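You operate a simulated robot arm through the tools that you are given. There is no shell and no other tool. Be economical: measure what you need, move in short steps, check, and stop when the job is done.

You are at the controls of a simulated two-armed robot. One attempt, no reset.

Task
On the island top, fold the tea towel in half, so that its two long edges meet.

Only the result counts: the job must be done as asked and must still hold three seconds after the hand-in. Knocking over, shifting, dropping, spilling or breaking anything else fails it. Flat cloth is picked up by pressing the open fingertips on it (5 to 10 N) and closing them slowly along it; thin cloth reads only 2 to 8 mm in the jaws.

Robot
Two 7-joint arms with two-finger parallel grippers on one trunk, on a base that drives. Base frame: it is fixed to the floor where the robot stands at the start and does not move with it; the origin is under the middle of the robot, x ahead of it, y to its left, z up. Units: mm, rad, N and s.
The left shoulder is at the start at [70, 163, 1145], the right one opposite. Places, roughly: island top [700, -100, 900]. Payload 3.43 kg a hand.
The tool frame of a hand sits at the grasp point between the pads (the TCP): z along the fingers, y along the line on which they close. The tips reach 34 mm beyond it. Largest opening 128 mm; finger width 24, thickness 12; the body of the gripper, 48 by 130 mm, starts 96 mm behind the TCP.
Orientation is told as [roll, pitch, yaw] about the base's x, y, z axes, in that order, counted from this pose: with the fingers straight down and closing along the base's y, the tool's x points along the base's -x, its y along +y and its z along -z.

Tools
- The arms move only by the tool jog_arm. It takes "left_plan", "right_plan" or both (then of equal length, played together; a hand with none holds still); each is one flat list of numbers, 7 for each row, row after row: the shift along the base's x, y, z in cm, then the turn, a rotation vector about the base's x, y, z in rad, then the gripper command, from -1 (shut) to 1 (fully open), values between in proportion. In form: [tx, ty, tz, rx, ry, rz, jaw, tx, ty, tz, rx, ry, rz, jaw, ...]. A call has 1 to 8 rows; each row shifts and turns the commanded pose from where the row before left it. Rows are played at 5 a second. More than 50 mm and 0.15 rad between two rows, or a gripper value outside its range, and nothing of the call is played. A pose out of reach is approached as far as the arm can. The call stops where the force on the tool passes 40 N (or 10 N more than at its start, if that is more) or the arm is blocked; 0.2 s more then pass. The fingers move at their own pace (about 153 mm/s each) and stop on an object; they squeeze with about 21 N. The grip force told is the motor's: it shows also when the fingers shut on nothing. Time passes only in rows, and 0.2 s behind the last, so rows that do not move let the fingers close. The reply holds the time, the measured pose of the TCP, the force on the tool along the base axes, the opening and the grip force, in the units named above and with some noise, with the torque about the TCP (base axes, N m) and any sound that the robot's microphone picked up, and new pictures: "views" is both (left out), scene, wrist or none (wrist: the cameras of the hands that moved).
- Cameras (640 x 400 px; columns grow to the right, rows downward): "scene" is now at [135.2, -18.7, 1371.5]; the picture's right is [-0.22, -0.98, 0.00], its down [-0.56, 0.13, -0.82] and it looks along [0.80, -0.18, -0.58] (base axes); focal length 229 px, centre (320, 200). "left" rides on the left gripper at [76, 11, -160] in its tool frame; the picture's right is [-0.15, 0.99, 0.00], its down [-0.88, -0.13, -0.46] and it looks along [-0.45, -0.07, 0.89] (tool axes); focal length 234 px, centre (320, 200). "right" rides on the right gripper at [76, -11, -160] in its tool frame; the picture's right is [0.15, 0.99, 0.00], its down [-0.88, 0.13, -0.46] and it looks along [-0.45, 0.07, 0.89] (tool axes); focal length 234 px, centre (320, 200). There is no depth. A picture from a camera that has moved, and an enlarged one, comes with that camera's place and axes in the base frame and with its lens.
- raise_lower(by): slides the trunk up (or, below 0, down) by that many mm; the arms and the scene camera ride with it, the base frame stays. It gives what a move gives, with no picture.
- steer(legs): drives the robot by 1 to 6 legs, each [ahead, left, turn to the left] in mm, mm and rad, along the robot's own axes; the way and the turn of a leg run together, so that a leg with both is an arc; at most 1500 mm and 3.142 rad a leg. The arms and the cameras ride along, it lands a little off, and it stops where it bumps. It gives what a move gives, and a new picture of the scene camera.
- pan_tilt(pan, tilt): turns the head with the scene camera to pan (to the left, within 1.501 rad either way) and tilt (down, from -0.506 to 1.204), counted from straight ahead of the robot. It gives what a move gives, and a new picture of the scene camera.
- enlarge(camera, box): a new picture of the part [left, top, right, bottom] of that camera's present view, enlarged. No time passes.
- hand_in(): hands the job in; it is judged then, once.

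Go step by step. Nothing tells you exact positions but the pictures and the camera data: compare them with the known pose of the tool, close in by small moves and look again before you grip or let go. The budget is 120 turns and 260 pictures, counting those below and the enlarged ones. Unless the task says otherwise, let go and move clear before handing in, and close with one line.

The tools are called after "Call:" as a command line: name --argument value ..., lists and objects as JSON in quotes. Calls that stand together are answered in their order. jog_arm: Moves the arms, as the interface text tells. Its arguments: {"type":"object","properties":{"left_plan":{"type":"array","items":{"type":"number"}},"right_plan":{"type":"array","items":{"type":"number"}},"views":{"type":"string","enum":["both","scene","wrist","none"]}},"required":[]} The other tools are called the same way: raise_lower (by) slides the trunk up or down; steer (legs) drives the base; pan_tilt (pan, tilt) turns the head that bears the scene camera; enlarge (camera, box) takes an enlarged picture of a part of a camera's view; hand_in () hands the job in.

At the start:

```text
clock: 0.0
left_position: [706.7, 129.2, 1052.1]
left_orientation: [0.001, 0.001, 0.0]
left_contact_force: [0.8, -0.5, 0.1]
left_torque: [0.03, 0.01, 0.01]
left_width: 128.1
left_grasp_force: 0.1
right_position: [600.2, -401.1, 1105.6]
right_orientation: [0.0, -0.002, 0.001]
right_contact_force: [-1.1, 0.6, 0.4]
right_torque: [-0.01, 0.03, -0.02]
right_width: 127.9
right_grasp_force: 0.0
trunk travel left (down, up): [-625.0, 315.0]
robot x, y, heading: [-3.5, -3.2, 0.004]
head pan, tilt: [-0.22, 0.618]
```

scene: 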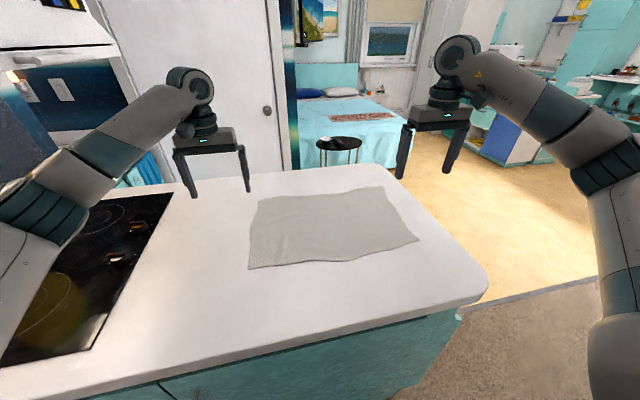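
right: 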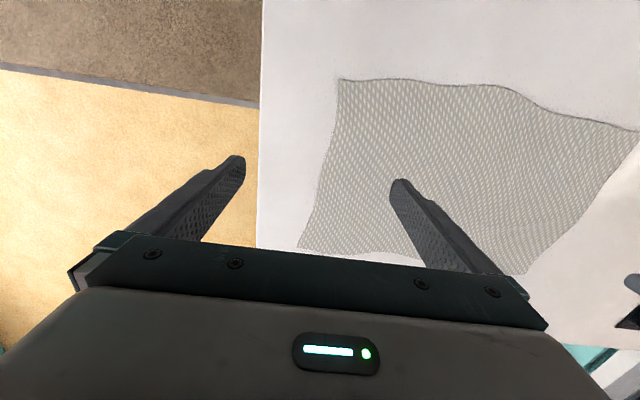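
left: 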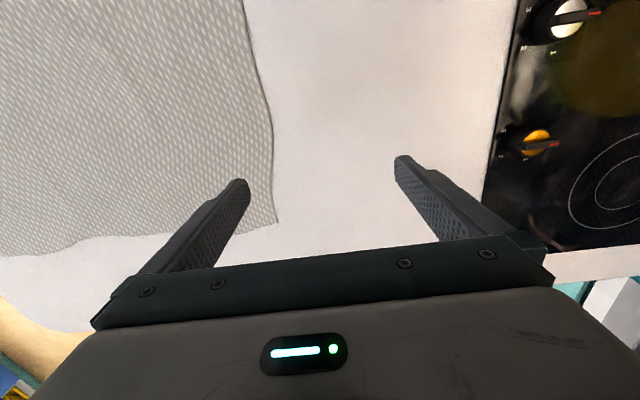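

The towel is flat, from about x 535 to 835 and y -415 to 60, so its long edges run along y. I'll centre the robot on it first, then pick up the near edge and fold it away from me.

Call:
steer --legs '[[0, -175, 0]]'

Call:
pan_tilt --pan 0.0 --tilt 0.8

```text
clock: 1.5
left_position: [706.6, -46.8, 1052.8]
left_orientation: [0.0, -0.001, -0.002]
left_contact_force: [-0.6, -0.2, -0.3]
left_torque: [-0.01, -0.02, -0.02]
left_width: 128.1
left_grasp_force: 0.0
right_position: [598.1, -576.0, 1104.6]
right_orientation: [0.0, 0.0, -0.001]
right_contact_force: [-0.4, -0.5, -0.1]
right_torque: [0.07, -0.01, -0.03]
right_width: 128.0
right_grasp_force: 0.0
trunk travel left (down, up): [-625.0, 315.0]
robot x, y, heading: [-1.0, -173.8, -0.008]
head pan, tilt: [-0.22, 0.618]
camera scene: at [134.9, -192.7, 1371.5], right [-0.22, -0.98, 0.0], down [-0.56, 0.13, -0.82], along [0.8, -0.18, -0.58], focal length 229 px, centre (320, 200)
```

scene: 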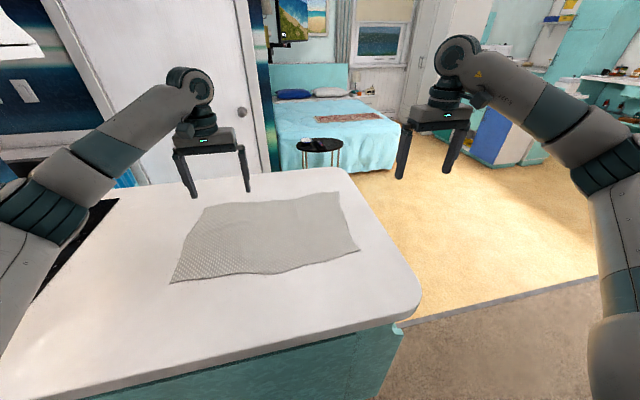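

```text
clock: 2.2
left_position: [706.9, -46.3, 1052.4]
left_orientation: [0.001, 0.001, -0.001]
left_contact_force: [-0.4, 0.6, -0.2]
left_torque: [-0.02, -0.02, 0.02]
left_width: 127.9
left_grasp_force: 0.0
right_position: [598.5, -576.9, 1103.8]
right_orientation: [0.0, 0.0, -0.002]
right_contact_force: [-0.3, 0.5, -0.3]
right_torque: [0.03, 0.0, -0.03]
right_width: 128.0
right_grasp_force: 0.1
trunk travel left (down, up): [-625.0, 315.0]
robot x, y, heading: [0.8, -175.9, -0.004]
head pan, tilt: [0.0, 0.799]
camera scene: at [129.9, -173.9, 1356.2], right [0.0, -1.0, 0.0], down [-0.72, 0.0, -0.7], along [0.7, 0.0, -0.72], focal length 229 px, centre (320, 200)
```

scene: 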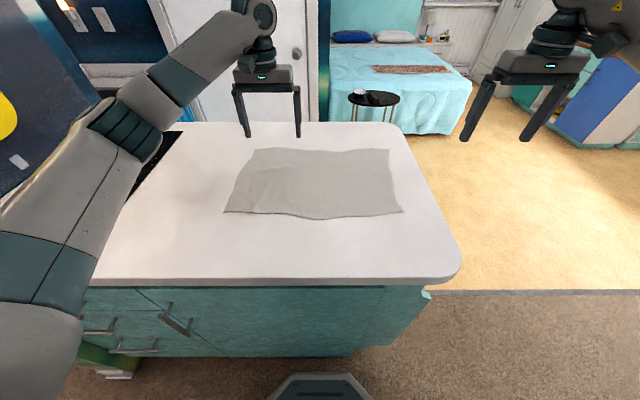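

Near corners come out at about (529, 78) and (529, -392). I'll hover each hand just inboard of its corner and check with the wrist cameras.

Call:
jog_arm --left_plan '[-2.73, 1.6, -0.87, 0, 0, 0, -0.2, -2.73, 1.6, -0.87, 0, 0, 0, -0.2, -2.73, 1.6, -0.87, 0, 0, 0, -0.2, -2.73, 1.6, -0.87, 0, 0, 0, -0.2, -2.73, 1.6, -0.87, 0, 0, 0, -0.2, -2.73, 1.6, -0.87, 0, 0, 0, -0.2, 0, 0, 0, 0, 0, 0, -0.2]' --right_plan '[-0.92, 3.53, -1.73, 0, 0, 0, -0.2, -0.92, 3.53, -1.73, 0, 0, 0, -0.2, -0.92, 3.53, -1.73, 0, 0, 0, -0.2, -0.92, 3.53, -1.73, 0, 0, 0, -0.2, -0.92, 3.53, -1.73, 0, 0, 0, -0.2, -0.92, 3.53, -1.73, 0, 0, 0, -0.2, 0, 0, 0, 0, 0, 0, -0.2]'

```text
clock: 3.8
left_position: [541.6, 48.6, 998.0]
left_orientation: [0.002, 0.0, -0.001]
left_contact_force: [0.2, 0.7, -0.1]
left_torque: [0.05, -0.01, 0.0]
left_width: 51.5
left_grasp_force: 0.0
right_position: [547.6, -362.8, 1003.8]
right_orientation: [0.002, 0.001, -0.001]
right_contact_force: [-0.2, 0.0, 1.1]
right_torque: [-0.01, 0.01, 0.03]
right_width: 51.0
right_grasp_force: 0.0
trunk travel left (down, up): [-625.0, 315.0]
robot x, y, heading: [2.8, -172.4, -0.003]
head pan, tilt: [0.0, 0.799]
camera scene: at [130.0, -175.2, 1356.1], right [0.0, -1.0, 0.0], down [-0.72, 0.0, -0.7], along [0.7, 0.0, -0.72], focal length 229 px, centre (320, 200)
camera right: at [471.0, -375.5, 1162.8], right [-0.14, 0.99, 0.0], down [0.88, 0.13, 0.46], along [0.45, 0.07, -0.89], focal length 234 px, centre (320, 200)
camera left: at [465.6, 58.6, 1158.6], right [0.15, 0.99, 0.0], down [0.88, -0.13, 0.46], along [0.45, -0.07, -0.89], focal length 234 px, centre (320, 200)
```

scene: 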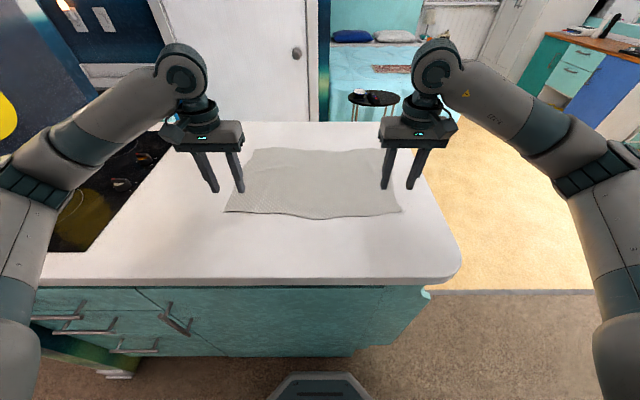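
right: 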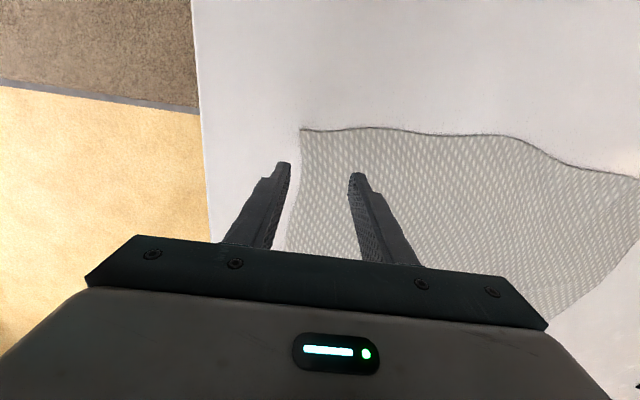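
left: 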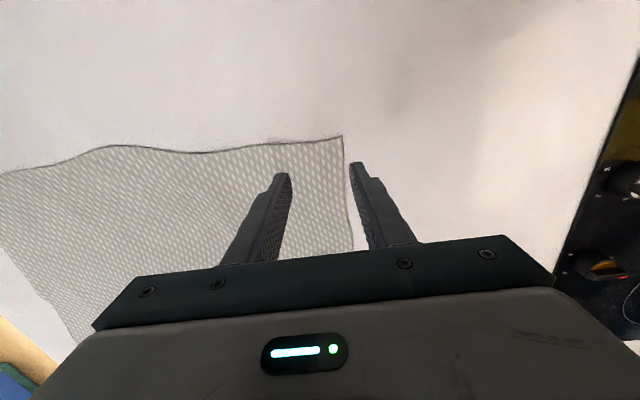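

Wrist views put the left corner at (522, 74) and the right one at (519, -390). I'll lower both hands to just above the cloth, with the fingers flush inside the edge.

Call:
jog_arm --left_plan '[-0.6, -1.2, 0, 0, 0, 0, -0.375, 0, 0, -2.5, 0, 0, 0, -0.375, 0, 0, -2.7, 0, 0, 0, -0.375, 0, 0, 0, 0, 0, 0, -0.375]' --right_plan '[-1.7, 1.1, 0, 0, 0, 0, -0.375, 0, 0, -2.8, 0, 0, 0, -0.375, 0, 0, -3.0, 0, 0, 0, -0.375, 0, 0, 0, 0, 0, 0, -0.375]'

```text
clock: 4.8
left_position: [535.2, 37.9, 949.1]
left_orientation: [0.001, -0.004, -0.001]
left_contact_force: [-0.1, 0.3, -0.3]
left_torque: [0.03, 0.0, 0.0]
left_width: 39.8
left_grasp_force: 0.0
right_position: [525.3, -351.8, 946.0]
right_orientation: [0.001, -0.003, 0.001]
right_contact_force: [0.9, -1.1, 20.9]
right_torque: [-0.08, 0.05, 0.0]
right_width: 39.8
right_grasp_force: 0.1
trunk travel left (down, up): [-625.0, 315.0]
robot x, y, heading: [-0.5, -174.7, 0.003]
head pan, tilt: [0.0, 0.799]
camera scene: at [128.4, -173.1, 1356.7], right [0.0, -1.0, 0.0], down [-0.72, 0.0, -0.7], along [0.7, 0.0, -0.72], focal length 229 px, centre (320, 200)
camera right: at [448.6, -363.5, 1104.9], right [-0.14, 0.99, 0.0], down [0.88, 0.13, 0.46], along [0.45, 0.07, -0.89], focal length 234 px, centre (320, 200)
camera left: at [457.8, 49.8, 1109.6], right [0.15, 0.99, 0.0], down [0.88, -0.13, 0.46], along [0.45, -0.07, -0.89], focal length 234 px, centre (320, 200)
```

scene: 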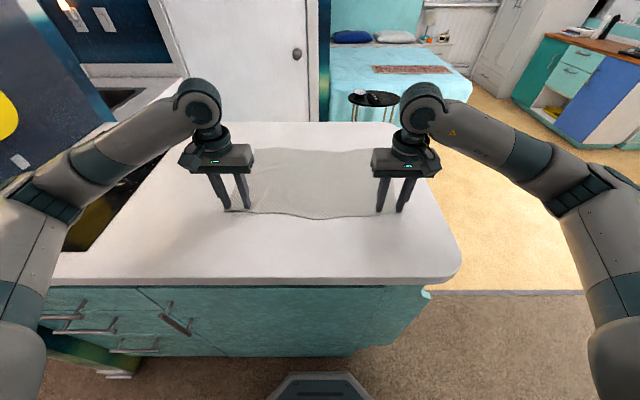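
right: 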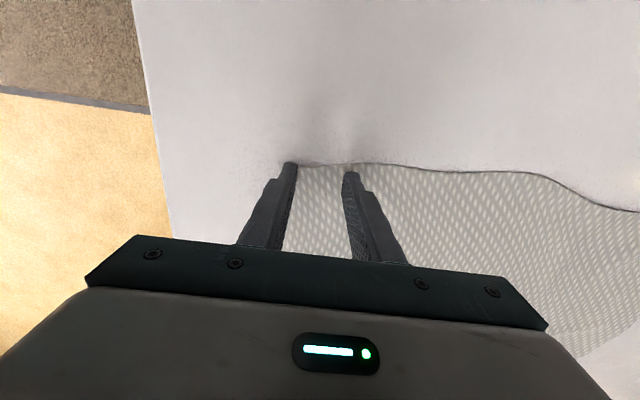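
left: 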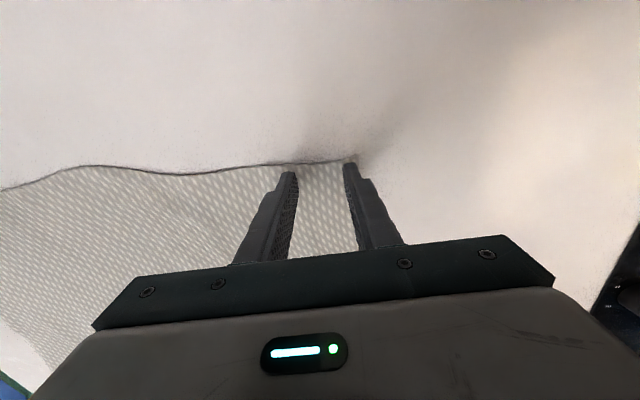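

The tips touch with the TCP at about 947, so the top is at z ≈ 912 and the far edge at about x 801–807. I'll shift the fingers slightly further onto the cloth and press lightly.

Call:
jog_arm --left_plan '[0.3, -0.3, 0, 0, 0, 0, -0.375, 0, 0, -0.15, 0, 0, 0, -0.375, 0, 0, 0, 0, 0, 0, -0.375]' --right_plan '[0, 0, 0.4, 0, 0, 0, -0.375, 0.5, 0.2, 0, 0, 0, 0, -0.375, 0, 0, -0.25, 0, 0, 0, -0.375]' --views "none"

```text
clock: 5.6
left_position: [537.5, 34.5, 947.3]
left_orientation: [-0.002, 0.0, -0.002]
left_contact_force: [0.2, -0.5, -0.6]
left_torque: [0.02, 0.0, 0.04]
left_width: 39.9
left_grasp_force: 0.1
right_position: [529.7, -350.2, 945.3]
right_orientation: [0.0, -0.002, 0.0]
right_contact_force: [0.0, 1.4, 9.1]
right_torque: [0.0, 0.02, 0.0]
right_width: 39.9
right_grasp_force: 0.0
trunk travel left (down, up): [-625.0, 315.0]
robot x, y, heading: [-3.7, -172.5, -0.003]
head pan, tilt: [0.0, 0.799]
```

Call:
jog_arm --left_plan '[0, 0, -0.15, 0, 0, 0, -0.375, 0, 0, 0, 0, 0, 0, -0.375]' --views "wrist"

Call:
enlarge --camera "right" --box '[220, 100, 420, 225]'

```text
clock: 6.2
left_position: [538.6, 35.6, 945.4]
left_orientation: [0.001, -0.002, -0.001]
left_contact_force: [-1.0, 0.0, 3.3]
left_torque: [0.01, 0.01, 0.02]
left_width: 39.8
left_grasp_force: 0.1
right_position: [530.3, -351.6, 946.0]
right_orientation: [0.002, -0.002, -0.002]
right_contact_force: [1.4, 1.4, 10.2]
right_torque: [0.04, 0.0, 0.01]
right_width: 39.9
right_grasp_force: 0.1
trunk travel left (down, up): [-625.0, 315.0]
robot x, y, heading: [0.1, -174.1, -0.006]
head pan, tilt: [0.0, 0.799]
camera left: at [461.8, 46.9, 1106.2], right [0.15, 0.99, 0.0], down [0.88, -0.13, 0.46], along [0.45, -0.07, -0.89], focal length 234 px, centre (320, 200)
```

left: 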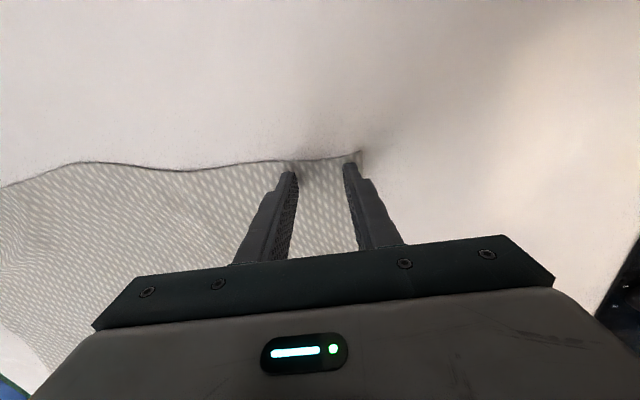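

```text
3.20 times, centred on (320, 162) of right
camera zoom: at [453.8, -361.9, 1105.1], right [-0.15, 0.99, 0.0], down [0.88, 0.13, 0.46], along [0.45, 0.07, -0.89], focal length 749 px, centre (320, 320)
```

zoom: 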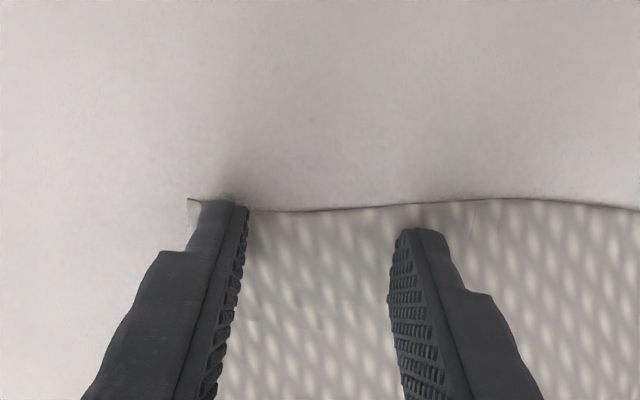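

Both hands sit well at the corners. I'll add a little press on the left and close slowly.

Call:
jog_arm --left_plan '[0, 0, -0.05, 0, 0, 0, -0.375, 0, 0, 0, 0, 0, 0, -0.46, 0, 0, 0, 0, 0, 0, -0.55, 0, 0, 0, 0, 0, 0, -0.64, 0, 0, 0, 0, 0, 0, -0.73, 0, 0, 0, 0, 0, 0, -0.82, 0, 0, 0, 0, 0, 0, -0.91, 0, 0, 0, 0, 0, 0, -1]' --right_plan '[0, 0, 0, 0, 0, 0, -0.375, 0, 0, 0, 0, 0, 0, -0.46, 0, 0, 0, 0, 0, 0, -0.55, 0, 0, 0, 0, 0, 0, -0.64, 0, 0, 0, 0, 0, 0, -0.73, 0, 0, 0, 0, 0, 0, -0.82, 0, 0, 0, 0, 0, 0, -0.91, 0, 0, 0, 0, 0, 0, -1]' --views "wrist"

```text
clock: 8.0
left_position: [539.3, 34.6, 944.9]
left_orientation: [-0.002, -0.001, 0.0]
left_contact_force: [-0.9, -10.2, 11.1]
left_torque: [-0.37, 0.0, -0.02]
left_width: 1.9
left_grasp_force: 20.6
right_position: [529.4, -349.7, 946.2]
right_orientation: [0.001, -0.002, 0.001]
right_contact_force: [0.1, 9.2, 9.0]
right_torque: [0.29, -0.01, 0.04]
right_width: 2.4
right_grasp_force: 21.2
trunk travel left (down, up): [-625.0, 315.0]
robot x, y, heading: [-0.0, -175.8, -0.001]
head pan, tilt: [0.0, 0.799]
camera right: at [453.0, -362.5, 1105.1], right [-0.15, 0.99, 0.0], down [0.88, 0.13, 0.46], along [0.45, 0.07, -0.89], focal length 234 px, centre (320, 200)
camera left: at [461.6, 45.3, 1106.3], right [0.15, 0.99, 0.0], down [0.88, -0.13, 0.46], along [0.45, -0.07, -0.89], focal length 234 px, centre (320, 200)
```

right: 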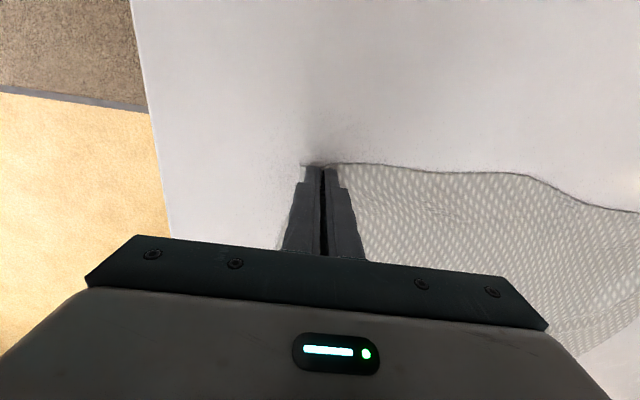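
left: 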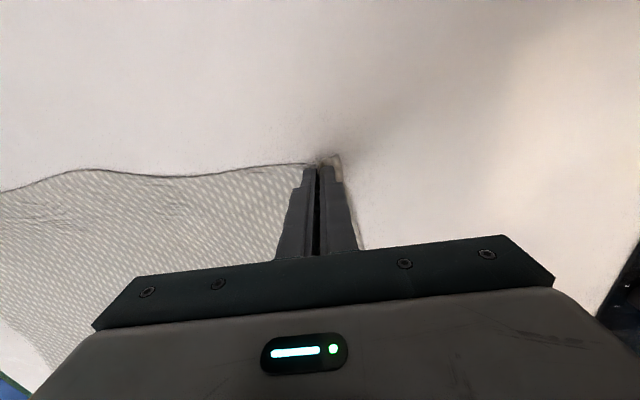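

Both grips have cloth (about 2 mm), and the towel is taut between the hands. I'll lift a little, slacken inward and look.

Call:
jog_arm --left_plan '[0, -0.3, 0.5, 0, 0, 0, -1, 0, 0, 1.5, 0, 0, 0, -1, 0, 0, 2, 0, 0, 0, -1, 0, 0, 0, 0, 0, 0, -1]' --right_plan '[0, 0.3, 0.5, 0, 0, 0, -1, 0, 0, 1.5, 0, 0, 0, -1, 0, 0, 2, 0, 0, 0, -1, 0, 0, 0, 0, 0, 0, -1]'

```text
clock: 9.0
left_position: [539.9, 31.2, 985.7]
left_orientation: [-0.001, 0.001, 0.0]
left_contact_force: [-0.8, -1.2, -0.7]
left_torque: [-0.09, -0.01, -0.03]
left_width: 2.0
left_grasp_force: 20.9
right_position: [532.3, -345.4, 982.7]
right_orientation: [0.0, 0.001, -0.001]
right_contact_force: [-0.1, 1.8, -0.3]
right_torque: [0.07, 0.0, -0.01]
right_width: 2.3
right_grasp_force: 20.5
trunk travel left (down, up): [-625.0, 315.0]
robot x, y, heading: [-0.3, -177.0, -0.007]
head pan, tilt: [0.0, 0.799]
camera scene: at [130.0, -173.6, 1356.1], right [0.0, -1.0, 0.0], down [-0.72, 0.0, -0.7], along [0.7, 0.0, -0.72], focal length 229 px, centre (320, 200)
camera right: at [455.8, -357.7, 1143.1], right [-0.15, 0.99, 0.0], down [0.88, 0.13, 0.46], along [0.45, 0.07, -0.89], focal length 234 px, centre (320, 200)
camera left: at [463.3, 41.2, 1146.1], right [0.15, 0.99, 0.0], down [0.88, -0.13, 0.45], along [0.45, -0.07, -0.89], focal length 234 px, centre (320, 200)
```

scene: 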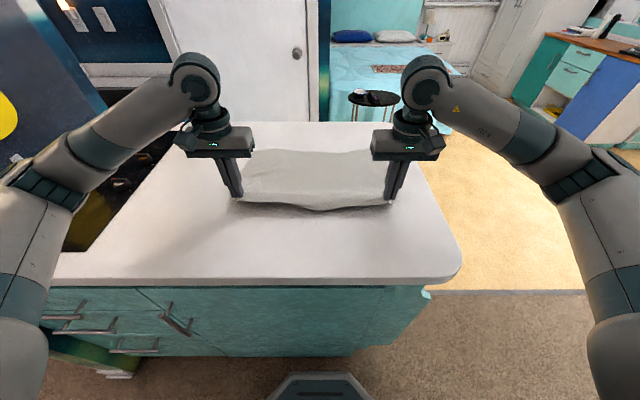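
right: 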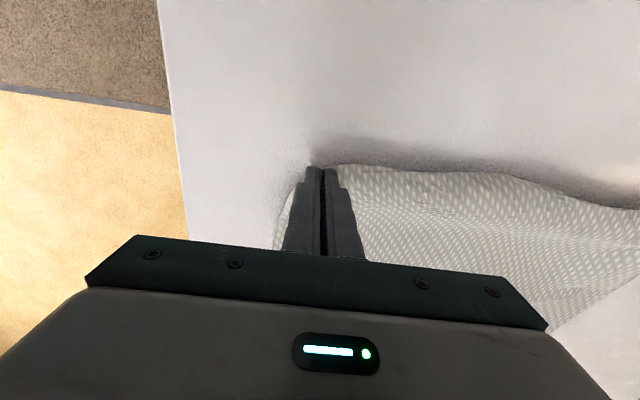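
left: 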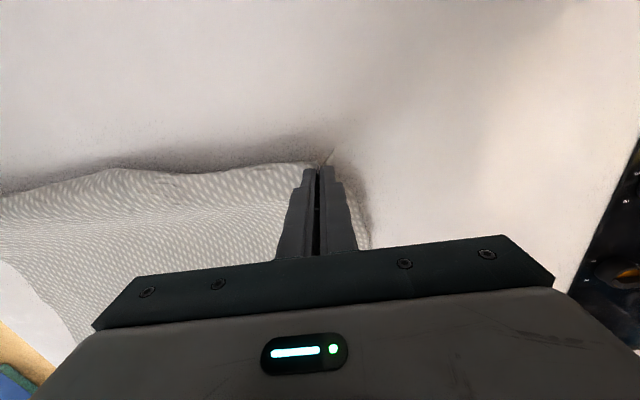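

The edge is lifted cleanly. Next I carry it over in an arc, tilting the fingers forward so the edge lands outward.

Call:
jog_arm --left_plan '[1.9, 0, 2.8, 0, -0.1, 0, -1, 2.96, 0, 2.25, 0, -0.1, 0, -1, 3.38, 0, 1.42, 0, -0.1, 0, -1, 3.48, 0, 0.08, 0, -0.1, 0, -1, 0, 0, 0, 0, 0, 0, -1]' --right_plan '[2.0, 0, 3.0, 0, -0.1, 0, -1, 3.06, 0, 2.25, 0, -0.1, 0, -1, 3.48, 0, 1.42, 0, -0.1, 0, -1, 3.58, 0, 0.08, 0, -0.1, 0, -1, 0, 0, 0, 0, 0, 0, -1]'

```text
clock: 10.2
left_position: [656.8, 28.5, 1050.4]
left_orientation: [0.0, -0.402, -0.001]
left_contact_force: [0.0, -3.3, 0.1]
left_torque: [-0.1, 0.0, -0.06]
left_width: 2.3
left_grasp_force: 20.4
right_position: [654.7, -350.6, 1050.8]
right_orientation: [0.0, -0.4, -0.001]
right_contact_force: [-0.5, 3.1, 0.3]
right_torque: [0.08, 0.02, 0.08]
right_width: 2.5
right_grasp_force: 21.2
trunk travel left (down, up): [-625.0, 315.0]
robot x, y, heading: [-0.1, -173.0, -0.001]
head pan, tilt: [0.0, 0.799]
camera scene: at [129.2, -173.5, 1356.2], right [0.0, -1.0, 0.0], down [-0.72, 0.0, -0.7], along [0.7, 0.0, -0.72], focal length 229 px, centre (320, 200)
camera right: at [521.6, -362.4, 1167.9], right [-0.13, 0.99, -0.06], down [0.63, 0.13, 0.76], along [0.76, 0.07, -0.64], focal length 234 px, centre (320, 200)
camera left: at [523.6, 39.8, 1168.6], right [0.14, 0.99, 0.06], down [0.63, -0.13, 0.76], along [0.76, -0.07, -0.64], focal length 234 px, centre (320, 200)
```

scene: 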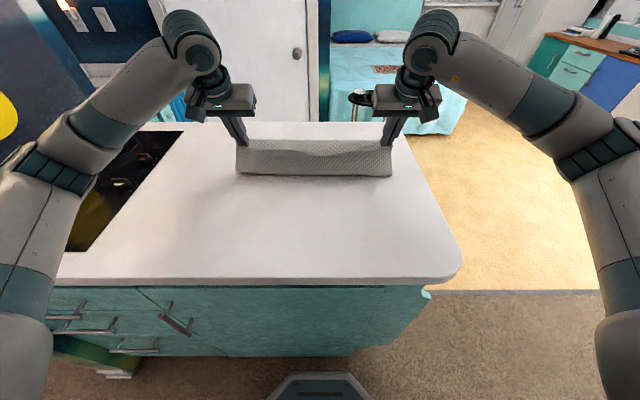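
right: 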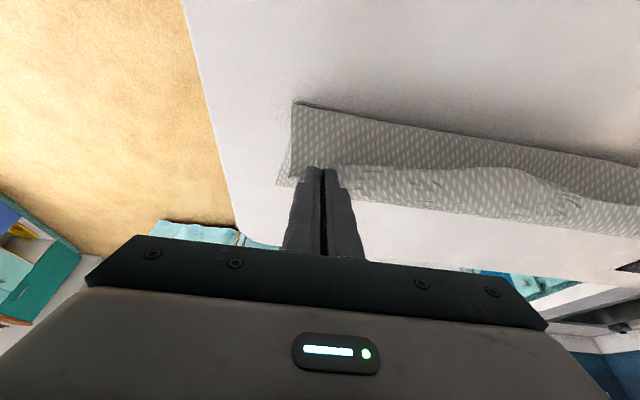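
left: 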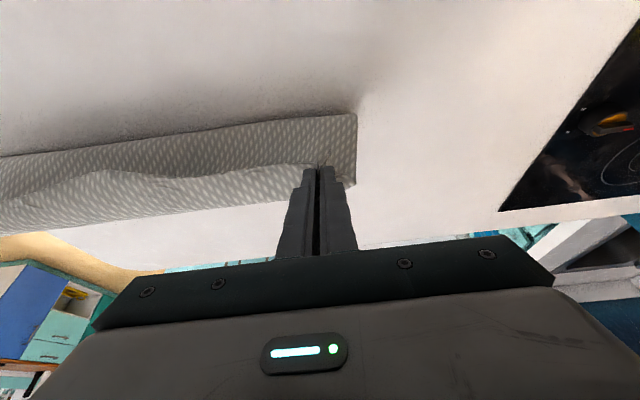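

Halfway over and hanging straight, with the crease at about x 665. I'll continue the arc downward.

Call:
jog_arm --left_plan '[3.49, 0, -1.15, 0, -0.1, 0, -1, 3.11, 0, -2.18, 0, -0.1, 0, -1, 2.33, 0, -3.0, 0, -0.1, 0, -1, 1.3, 0, -1.9, 0, -0.05, 0, -1, 0, 0, 0, 0, 0, 0, -1]' --right_plan '[3.54, 0, -1.15, 0, -0.1, 0, -1, 3.11, 0, -2.18, 0, -0.1, 0, -1, 2.33, 0, -3.0, 0, -0.1, 0, -1, 1.3, 0, -1.9, 0, -0.05, 0, -1, 0, 0, 0, 0, 0, 0, -1]'

Call:
enlarge --camera "scene" --box '[200, 90, 440, 240]'

```text
clock: 11.4
left_position: [758.5, 28.8, 969.2]
left_orientation: [0.0, -0.75, -0.003]
left_contact_force: [-0.9, -3.4, 0.9]
left_torque: [-0.03, 0.02, -0.06]
left_width: 2.1
left_grasp_force: 20.5
right_position: [754.7, -349.0, 969.4]
right_orientation: [0.002, -0.752, -0.002]
right_contact_force: [0.0, 2.5, -0.7]
right_torque: [0.06, -0.01, 0.08]
right_width: 2.1
right_grasp_force: 21.7
trunk travel left (down, up): [-625.0, 315.0]
robot x, y, heading: [-0.9, -173.6, -0.003]
head pan, tilt: [0.0, 0.799]
camera scene: at [129.4, -173.6, 1356.2], right [0.0, -1.0, 0.0], down [-0.72, 0.0, -0.7], along [0.7, 0.0, -0.72], focal length 229 px, centre (320, 200)
camera right: at [590.0, -360.5, 1034.9], right [-0.11, 0.99, -0.1], down [0.33, 0.13, 0.93], along [0.94, 0.07, -0.34], focal length 234 px, centre (320, 200)
camera left: at [593.4, 40.3, 1035.3], right [0.11, 0.99, 0.1], down [0.33, -0.13, 0.93], along [0.94, -0.07, -0.34], focal length 234 px, centre (320, 200)
```

scene: 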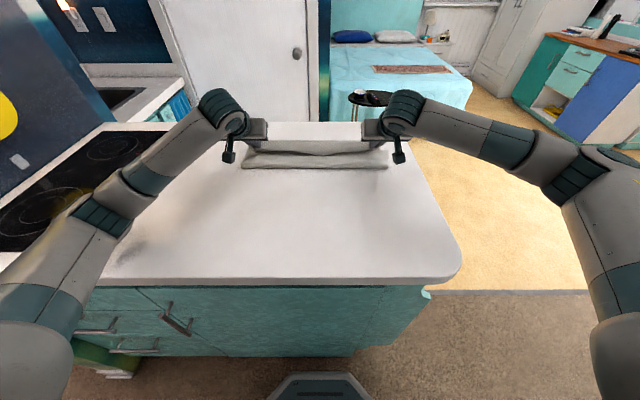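
right: 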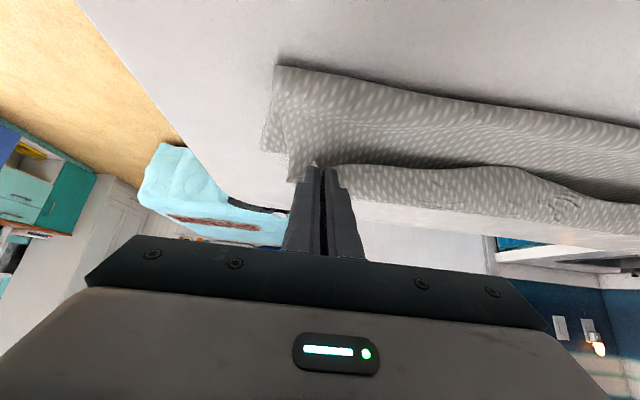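
left: 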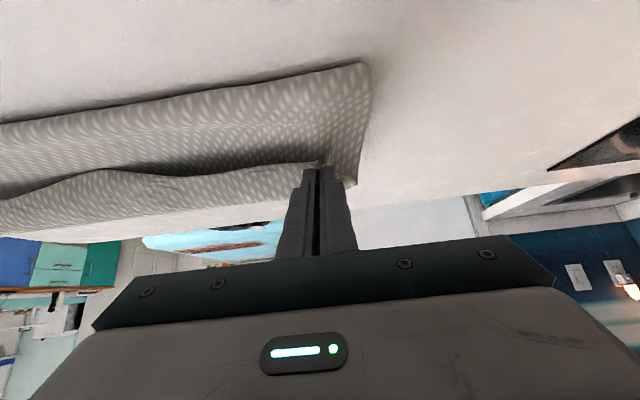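

```text
2.67 times, centred on (320, 165) of scene
camera zoom: at [129.4, -173.6, 1356.2], right [0.0, -1.0, 0.0], down [-0.72, 0.0, -0.7], along [0.7, 0.0, -0.72], focal length 611 px, centre (320, 293)
```

zoom: 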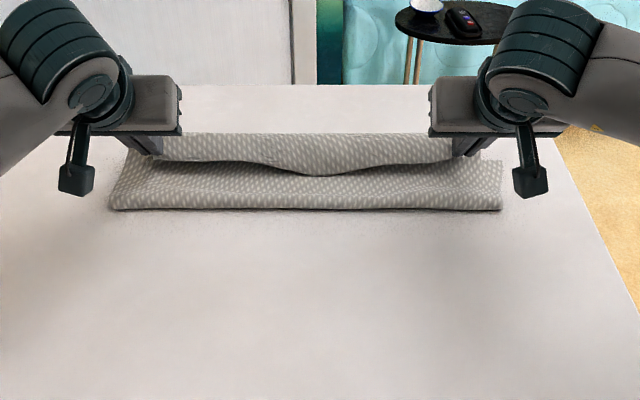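

The selvage strip outside the grips, about 15–30 mm wide, is draped back over the flap, and my forward tilt makes that worse. I'll rotate the fingers back past vertical so the strip turns up and away, slacken the sideways tension a little and look again.

Call:
jog_arm --left_plan '[0.5, 0, 0.2, 0, 0.13, 0, -1, 0.5, 0, 0.2, 0, 0.13, 0, -1, 0.5, -0.1, 0.2, 0, 0.13, 0, -1, 0.5, -0.1, 0.2, 0, 0.13, 0, -1, 0.5, -0.1, 0.1, 0, 0.13, 0, -1, 0.4, -0.1, 0.1, 0, 0.13, 0, -1, 0.4, -0.1, 0, 0, 0.13, 0, -1, 0.3, 0, 0, 0, 0.13, 0, -1]' --right_plan '[0.5, 0, 0.2, 0, 0.13, 0, -1, 0.5, 0, 0.2, 0, 0.13, 0, -1, 0.5, 0.1, 0.2, 0, 0.13, 0, -1, 0.5, 0.1, 0.2, 0, 0.13, 0, -1, 0.5, 0.1, 0.1, 0, 0.13, 0, -1, 0.4, 0.1, 0.1, 0, 0.13, 0, -1, 0.4, 0.1, 0, 0, 0.13, 0, -1, 0.3, 0, 0, 0, 0.13, 0, -1]'

Call:
enlarge --camera "scene" --box '[200, 90, 440, 240]'

```text
clock: 13.2
left_position: [763.6, 46.5, 990.1]
left_orientation: [-0.003, 0.292, -0.011]
left_contact_force: [0.7, -14.8, 0.4]
left_torque: [-0.48, -0.08, 0.12]
left_width: 2.0
left_grasp_force: 20.6
left hand out of reach, approached as far as the arm can: row 8
right_position: [777.6, -342.6, 982.1]
right_orientation: [0.006, 0.225, 0.006]
right_contact_force: [-0.6, 13.5, 0.7]
right_torque: [0.5, 0.01, 0.03]
right_width: 2.3
right_grasp_force: 21.2
right hand out of reach, approached as far as the arm can: row 8
trunk travel left (down, up): [-625.0, 315.0]
robot x, y, heading: [3.4, -177.2, -0.002]
head pan, tilt: [0.0, 0.799]
camera scene: at [128.4, -174.1, 1356.2], right [0.0, -1.0, 0.0], down [-0.72, 0.0, -0.7], along [0.7, 0.0, -0.72], focal length 229 px, centre (320, 200)
camera right: at [738.7, -355.8, 1155.0], right [-0.15, 0.99, 0.04], down [0.96, 0.14, 0.25], along [0.24, 0.07, -0.97], focal length 234 px, centre (320, 200)
camera left: at [736.5, 58.1, 1165.3], right [0.15, 0.99, -0.05], down [0.97, -0.14, 0.18], along [0.18, -0.07, -0.98], focal length 234 px, centre (320, 200)
```

scene: 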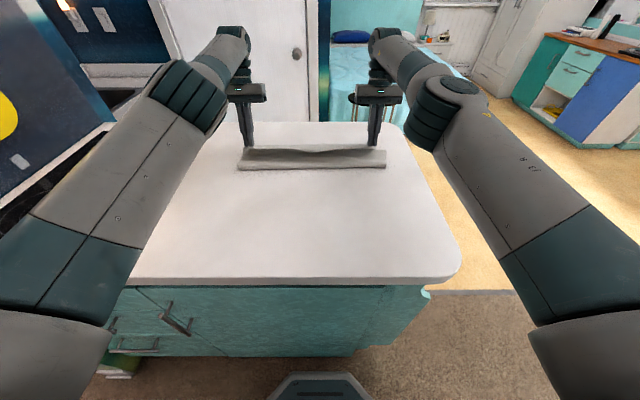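
right: 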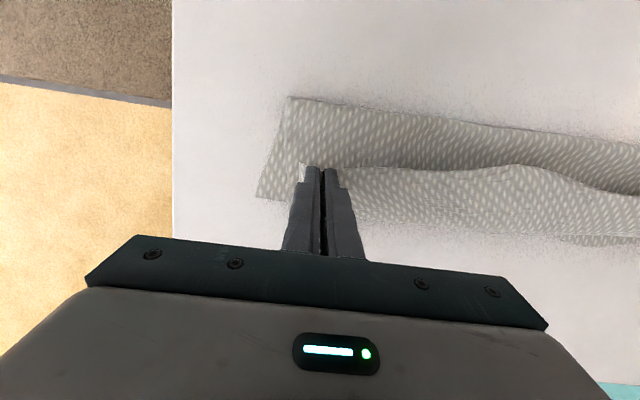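
left: 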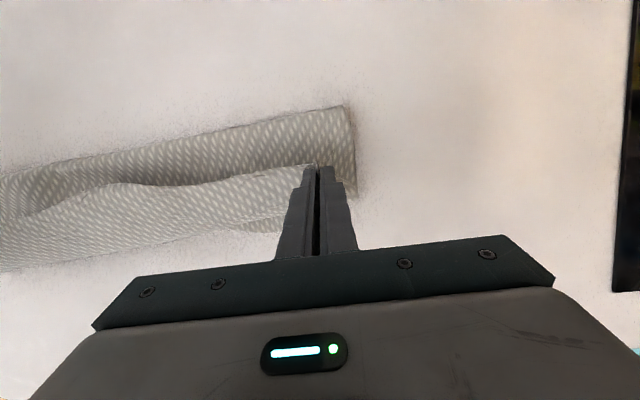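

```text
2.67 times, centred on (320, 165) of scene
camera zoom: at [128.4, -174.1, 1356.2], right [0.0, -1.0, 0.0], down [-0.72, 0.0, -0.7], along [0.7, 0.0, -0.72], focal length 611 px, centre (320, 293)
```

zoom: 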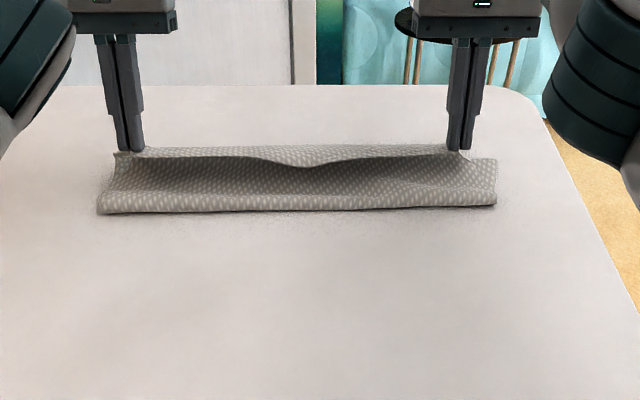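

The lower layer hasn't moved: its far edge is still near x 803. I need a closer look to see which way the strip by the grips lies.

Call:
enlarge --camera "right" --box '[240, 80, 640, 280]'

Call:
enlarge --camera "left" --box '[0, 80, 400, 300]'

Call:
enlarge --camera "scene" --box '[225, 120, 405, 190]'

```text
1.60 times, centred on (440, 180) of right
camera zoom: at [738.7, -355.8, 1155.0], right [-0.15, 0.99, 0.04], down [0.96, 0.14, 0.25], along [0.24, 0.07, -0.97], focal length 375 px, centre (128, 232)
```

zoom: 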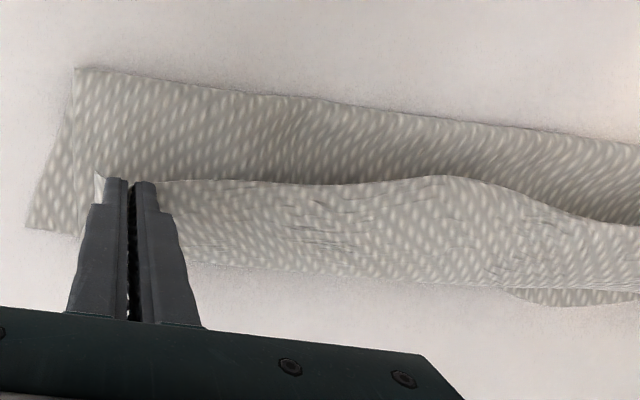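

```text
1.60 times, centred on (200, 190) of left
camera zoom: at [736.5, 58.1, 1165.3], right [0.15, 0.99, -0.05], down [0.97, -0.14, 0.18], along [0.18, -0.07, -0.98], focal length 375 px, centre (512, 216)
```

zoom: 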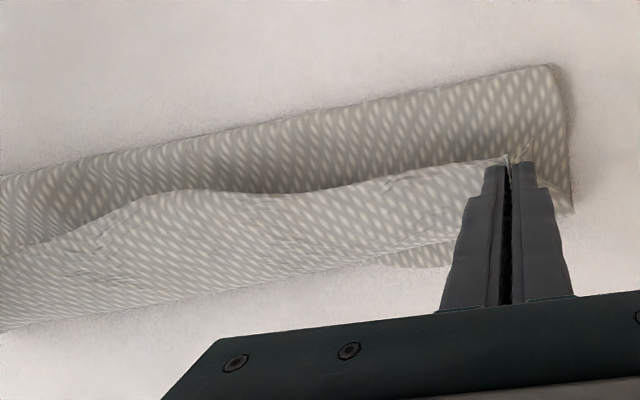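

```text
3.56 times, centred on (315, 155) of scene
camera zoom: at [128.4, -174.1, 1356.2], right [0.0, -1.0, 0.0], down [-0.72, 0.0, -0.7], along [0.7, 0.0, -0.72], focal length 814 px, centre (338, 360)
```

zoom: 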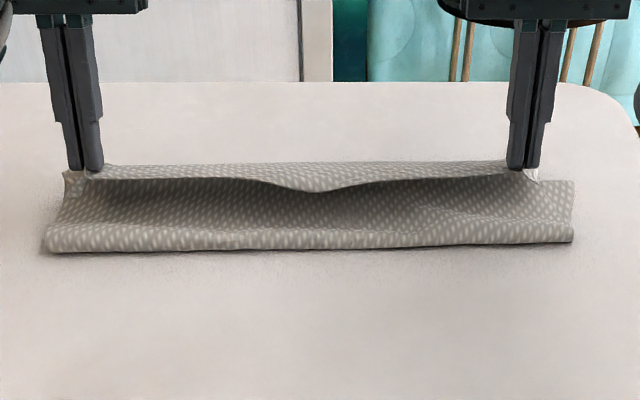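

The towel makes an S. The grips kept the edge strip pointing towards me, so about 50 mm is folded back. I'll raise the hands so the flap hangs taut from the crease and check it before letting it swing over and fall forward.

Call:
jog_arm --left_plan '[-1.2, 0.3, 1.9, 0, 0, 0, -1, -1.2, 0.3, 1.9, 0, 0, 0, -1, 0, 0, 0, 0, 0, 0, -1]' --right_plan '[-1.2, -0.3, 1.9, 0, 0, 0, -1, -1.2, -0.3, 1.9, 0, 0, 0, -1, 0, 0, 0, 0, 0, 0, -1]'

Call:
enlarge --camera "scene" --box '[225, 110, 405, 180]'

```text
clock: 14.0
left_position: [762.7, 56.8, 1016.6]
left_orientation: [-0.002, 0.293, -0.003]
left_contact_force: [0.4, -21.5, 0.6]
left_torque: [-0.76, 0.04, -0.01]
left_width: 1.9
left_grasp_force: 20.8
left hand out of reach, approached as far as the arm can: row 1, 2
right_position: [756.7, -351.6, 1017.4]
right_orientation: [0.0, 0.226, -0.001]
right_contact_force: [-1.0, 21.0, -0.3]
right_torque: [0.77, 0.02, 0.05]
right_width: 2.6
right_grasp_force: 20.9
trunk travel left (down, up): [-625.0, 315.0]
robot x, y, heading: [-1.0, -173.5, 0.001]
head pan, tilt: [0.0, 0.799]
camera scene: at [131.1, -173.4, 1355.9], right [0.0, -1.0, 0.0], down [-0.72, 0.0, -0.7], along [0.7, 0.0, -0.72], focal length 229 px, centre (320, 200)
camera right: at [717.9, -363.3, 1191.3], right [-0.14, 0.99, 0.03], down [0.96, 0.13, 0.25], along [0.24, 0.07, -0.97], focal length 234 px, centre (320, 200)
camera left: at [735.8, 67.8, 1191.7], right [0.14, 0.99, -0.04], down [0.97, -0.13, 0.18], along [0.17, -0.07, -0.98], focal length 234 px, centre (320, 200)
```

scene: 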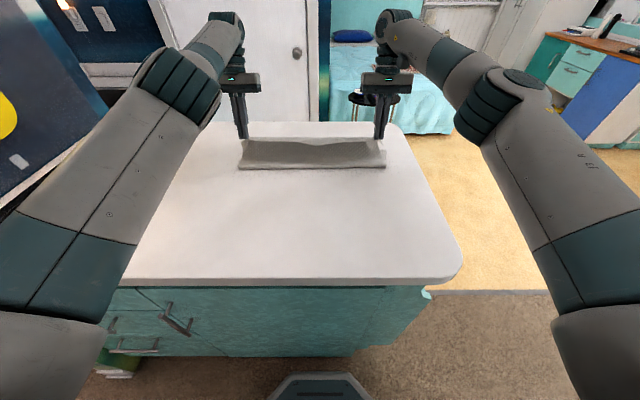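
right: 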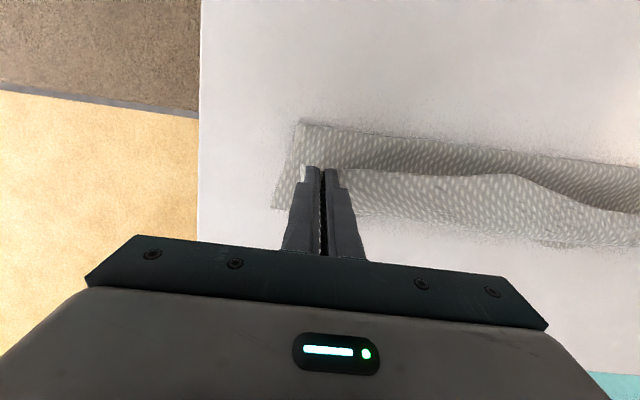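
left: 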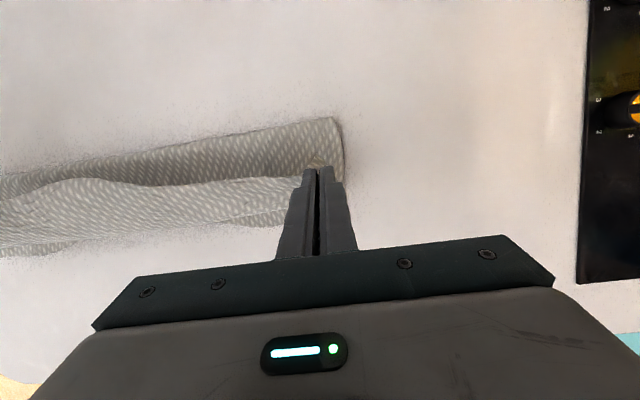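

```text
3.56 times, centred on (315, 145) of scene
camera zoom: at [131.1, -173.4, 1355.9], right [0.0, -1.0, 0.0], down [-0.72, 0.0, -0.7], along [0.7, 0.0, -0.72], focal length 814 px, centre (338, 396)
```

zoom: 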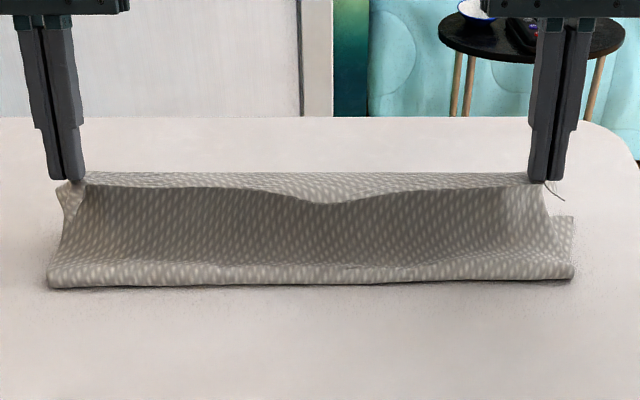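

The flap is springy, so it should straighten if the hands can tilt back further, but that's beyond reach from here. I'll bring the hands back and slacken the sideways pull, then drive about 60 mm closer to the island; I estimate a 90 mm gap.

Call:
jog_arm --left_plan '[-2.6, -0.7, 0.6, 0, 0, 0, -1, -2.6, -0.7, 0.6, 0, 0, 0, -1, -2.6, -0.6, 0.6, 0, 0, 0, -1, -2.5, -0.6, 0.6, 0, 0, 0, -1, 0, 0, 0, 0, 0, 0, -1]' --right_plan '[-2.4, 0.1, 0.6, 0, 0, 0, -1, -2.4, 0.1, 0.6, 0, 0, 0, -1, -2.4, 0.1, 0.6, 0, 0, 0, -1, -2.5, 0.1, 0.6, 0, 0, 0, -1, 0, 0, 0, 0, 0, 0, -1]' --views "scene"

```text
clock: 15.2
left_position: [759.8, 31.0, 1034.4]
left_orientation: [-0.002, 0.291, -0.001]
left_contact_force: [-0.8, -5.0, -0.4]
left_torque: [-0.17, 0.04, 0.02]
left_width: 1.6
left_grasp_force: 21.0
left hand out of reach, approached as far as the arm can: row 1, 2, 3, 4
right_position: [658.1, -347.8, 1043.2]
right_orientation: [-0.002, 0.226, -0.001]
right_contact_force: [1.4, 4.3, -0.1]
right_torque: [0.19, -0.04, 0.05]
right_width: 2.0
right_grasp_force: 21.6
trunk travel left (down, up): [-625.0, 315.0]
robot x, y, heading: [0.9, -173.6, -0.006]
head pan, tilt: [0.0, 0.799]
camera scene: at [130.6, -173.0, 1356.0], right [0.0, -1.0, 0.0], down [-0.72, 0.0, -0.7], along [0.7, 0.0, -0.72], focal length 229 px, centre (320, 200)
```

scene: 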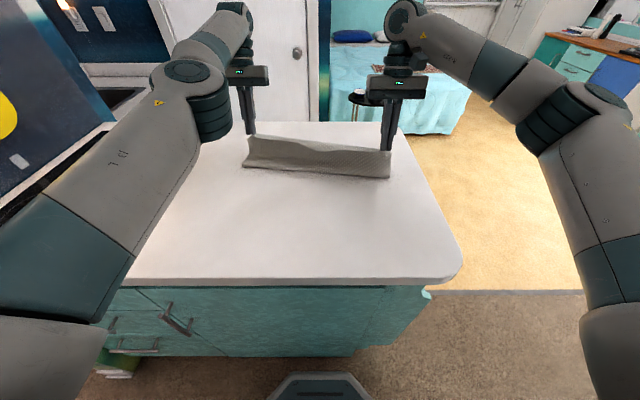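

The left arm seems stuck at a joint limit in this tilt. I'll take its tilt off while bringing it back.

Call:
jog_arm --left_plan '[0, 0, 0, 0, -0.14, 0, -1, 0, 0, 0, 0, -0.14, 0, -1, 0, 0, 0, 0, 0, 0, -1, 0, 0, 0, 0, 0, 0, -1]' --views "none"

```text
clock: 16.2
left_position: [797.1, 26.2, 1083.4]
left_orientation: [0.0, 0.075, -0.005]
left_contact_force: [-6.4, -16.8, -2.0]
left_torque: [-0.64, 0.24, -0.14]
left_width: 1.6
left_grasp_force: 20.9
left hand out of reach, approached as far as the arm can: row 1, 2
right_position: [658.1, -346.9, 1043.8]
right_orientation: [0.0, 0.222, 0.001]
right_contact_force: [6.8, 16.8, 1.8]
right_torque: [0.64, -0.28, -0.06]
right_width: 2.5
right_grasp_force: 21.2
trunk travel left (down, up): [-625.0, 315.0]
robot x, y, heading: [-3.6, -172.8, 0.0]
head pan, tilt: [0.0, 0.799]
```

Call:
jog_arm --left_plan '[-2, 0, -1, 0, -0.1, 0, -1, -2, 0, -1, 0, -0.1, 0, -1, 0, 0, 0, 0, 0, 0, -1]' --views "scene"

```text
clock: 17.0
left_position: [846.0, 27.6, 1084.0]
left_orientation: [0.003, -0.128, -0.002]
left_contact_force: [0.3, -0.3, 0.1]
left_torque: [0.01, 0.0, -0.01]
left_width: 1.6
left_grasp_force: 21.1
left hand out of reach, approached as far as the arm can: row 1, 2
right_position: [658.2, -350.4, 1043.5]
right_orientation: [-0.002, 0.228, -0.003]
right_contact_force: [-0.1, 0.0, 0.6]
right_torque: [-0.04, 0.0, -0.01]
right_width: 0.0
right_grasp_force: 21.0
trunk travel left (down, up): [-625.0, 315.0]
robot x, y, heading: [2.5, -173.5, -0.004]
head pan, tilt: [0.0, 0.799]
camera scene: at [130.0, -173.3, 1356.1], right [0.0, -1.0, 0.0], down [-0.72, 0.0, -0.7], along [0.7, 0.0, -0.72], focal length 229 px, centre (320, 200)
```

scene: 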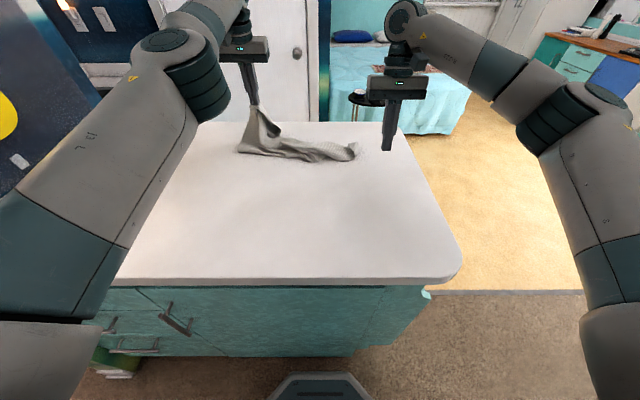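

The right grip slipped off and the left arm is stuck away from its commanded pose. I'll wait one call to see whether it settles.

Call:
jog_arm --left_plan '[0, 0, 0, 0, -0.14, 0, -1, 0, 0, 0, 0, -0.14, 0, -1, 0, 0, 0, 0, 0, 0, -1]' --right_plan '[0, 0, 2, 0, -0.1, 0, -1, 0, 0, 2, 0, -0.1, 0, -1, 0, 0, 0, 0, 0, 0, -1]' --views "scene"

```text
clock: 17.8
left_position: [909.8, 19.7, 1098.8]
left_orientation: [0.004, -0.403, -0.005]
left_contact_force: [0.1, 0.4, -0.5]
left_torque: [0.03, 0.0, 0.01]
left_width: 1.4
left_grasp_force: 21.2
left hand out of reach, approached as far as the arm can: row 1, 2
right_position: [658.8, -348.3, 1085.0]
right_orientation: [-0.001, 0.023, -0.002]
right_contact_force: [0.2, -0.4, 0.9]
right_torque: [0.01, 0.0, 0.02]
right_width: 0.0
right_grasp_force: 21.0
trunk travel left (down, up): [-625.0, 315.0]
robot x, y, heading: [0.3, -174.5, 0.004]
head pan, tilt: [0.0, 0.799]
camera scene: at [130.6, -173.4, 1356.0], right [0.0, -1.0, 0.0], down [-0.72, 0.0, -0.7], along [0.7, 0.0, -0.72], focal length 229 px, centre (320, 200)
```

scene: 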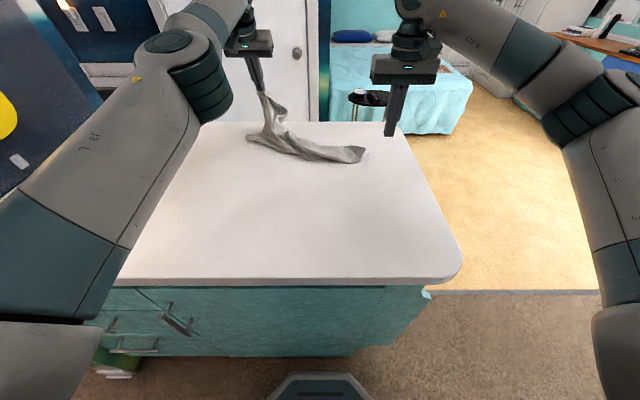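

The left elbow has locked straight, so the hand only slides along its reach sphere. I'll swing it back over the towel, lay the corner down gently and let go.

Call:
jog_arm --left_plan '[0, 0, -0.8, 0, 0.125, 0, -1, 0, 0, -0.8, 0, 0.125, 0, -1, 0, 0, -0.8, 0, 0.125, 0, -1, 0, 0, -0.8, 0, 0.125, 0, -1, 0, 0, -0.8, 0, 0.125, 0, -1, 0, 0, -0.8, 0, 0.125, 0, -1, 0, 0, 0, 0, 0, 0, -1]' --views "scene"

```text
clock: 19.4
left_position: [755.7, 53.6, 1043.0]
left_orientation: [0.0, 0.283, -0.005]
left_contact_force: [0.4, -0.1, 0.3]
left_torque: [0.0, -0.01, -0.02]
left_width: 1.6
left_grasp_force: 21.0
left hand out of reach, approached as far as the arm can: row 1, 2, 3, 4, 5, 6
right_position: [657.1, -350.3, 1084.1]
right_orientation: [0.001, 0.024, -0.001]
right_contact_force: [0.0, 1.1, 0.8]
right_torque: [0.01, -0.01, -0.02]
right_width: 0.0
right_grasp_force: 21.3
trunk travel left (down, up): [-625.0, 315.0]
robot x, y, heading: [-1.9, -171.3, -0.0]
head pan, tilt: [0.0, 0.799]
camera scene: at [130.1, -174.7, 1356.1], right [0.0, -1.0, 0.0], down [-0.72, 0.0, -0.7], along [0.7, 0.0, -0.72], focal length 229 px, centre (320, 200)
```

scene: 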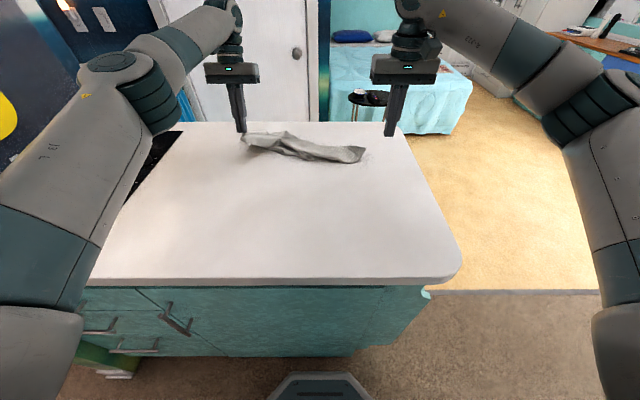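

Call:
jog_arm --left_plan '[0, 0, -2.5, 0, 0, 0, -1, 0, 0, -2.5, 0, 0, 0, -1, 0, 0, 0, 0, 0, 0, -1]' --views "none"

```text
clock: 20.2
left_position: [756.2, 53.6, 994.2]
left_orientation: [-0.001, 0.282, -0.006]
left_contact_force: [-0.1, 0.0, -0.5]
left_torque: [-0.03, -0.05, 0.01]
left_width: 1.6
left_grasp_force: 21.0
right_position: [657.2, -349.5, 1084.7]
right_orientation: [0.001, 0.023, -0.003]
right_contact_force: [0.8, 0.3, 0.2]
right_torque: [0.03, 0.0, -0.03]
right_width: 0.0
right_grasp_force: 21.1
trunk travel left (down, up): [-625.0, 315.0]
robot x, y, heading: [-0.3, -171.7, -0.003]
head pan, tilt: [0.0, 0.799]
```

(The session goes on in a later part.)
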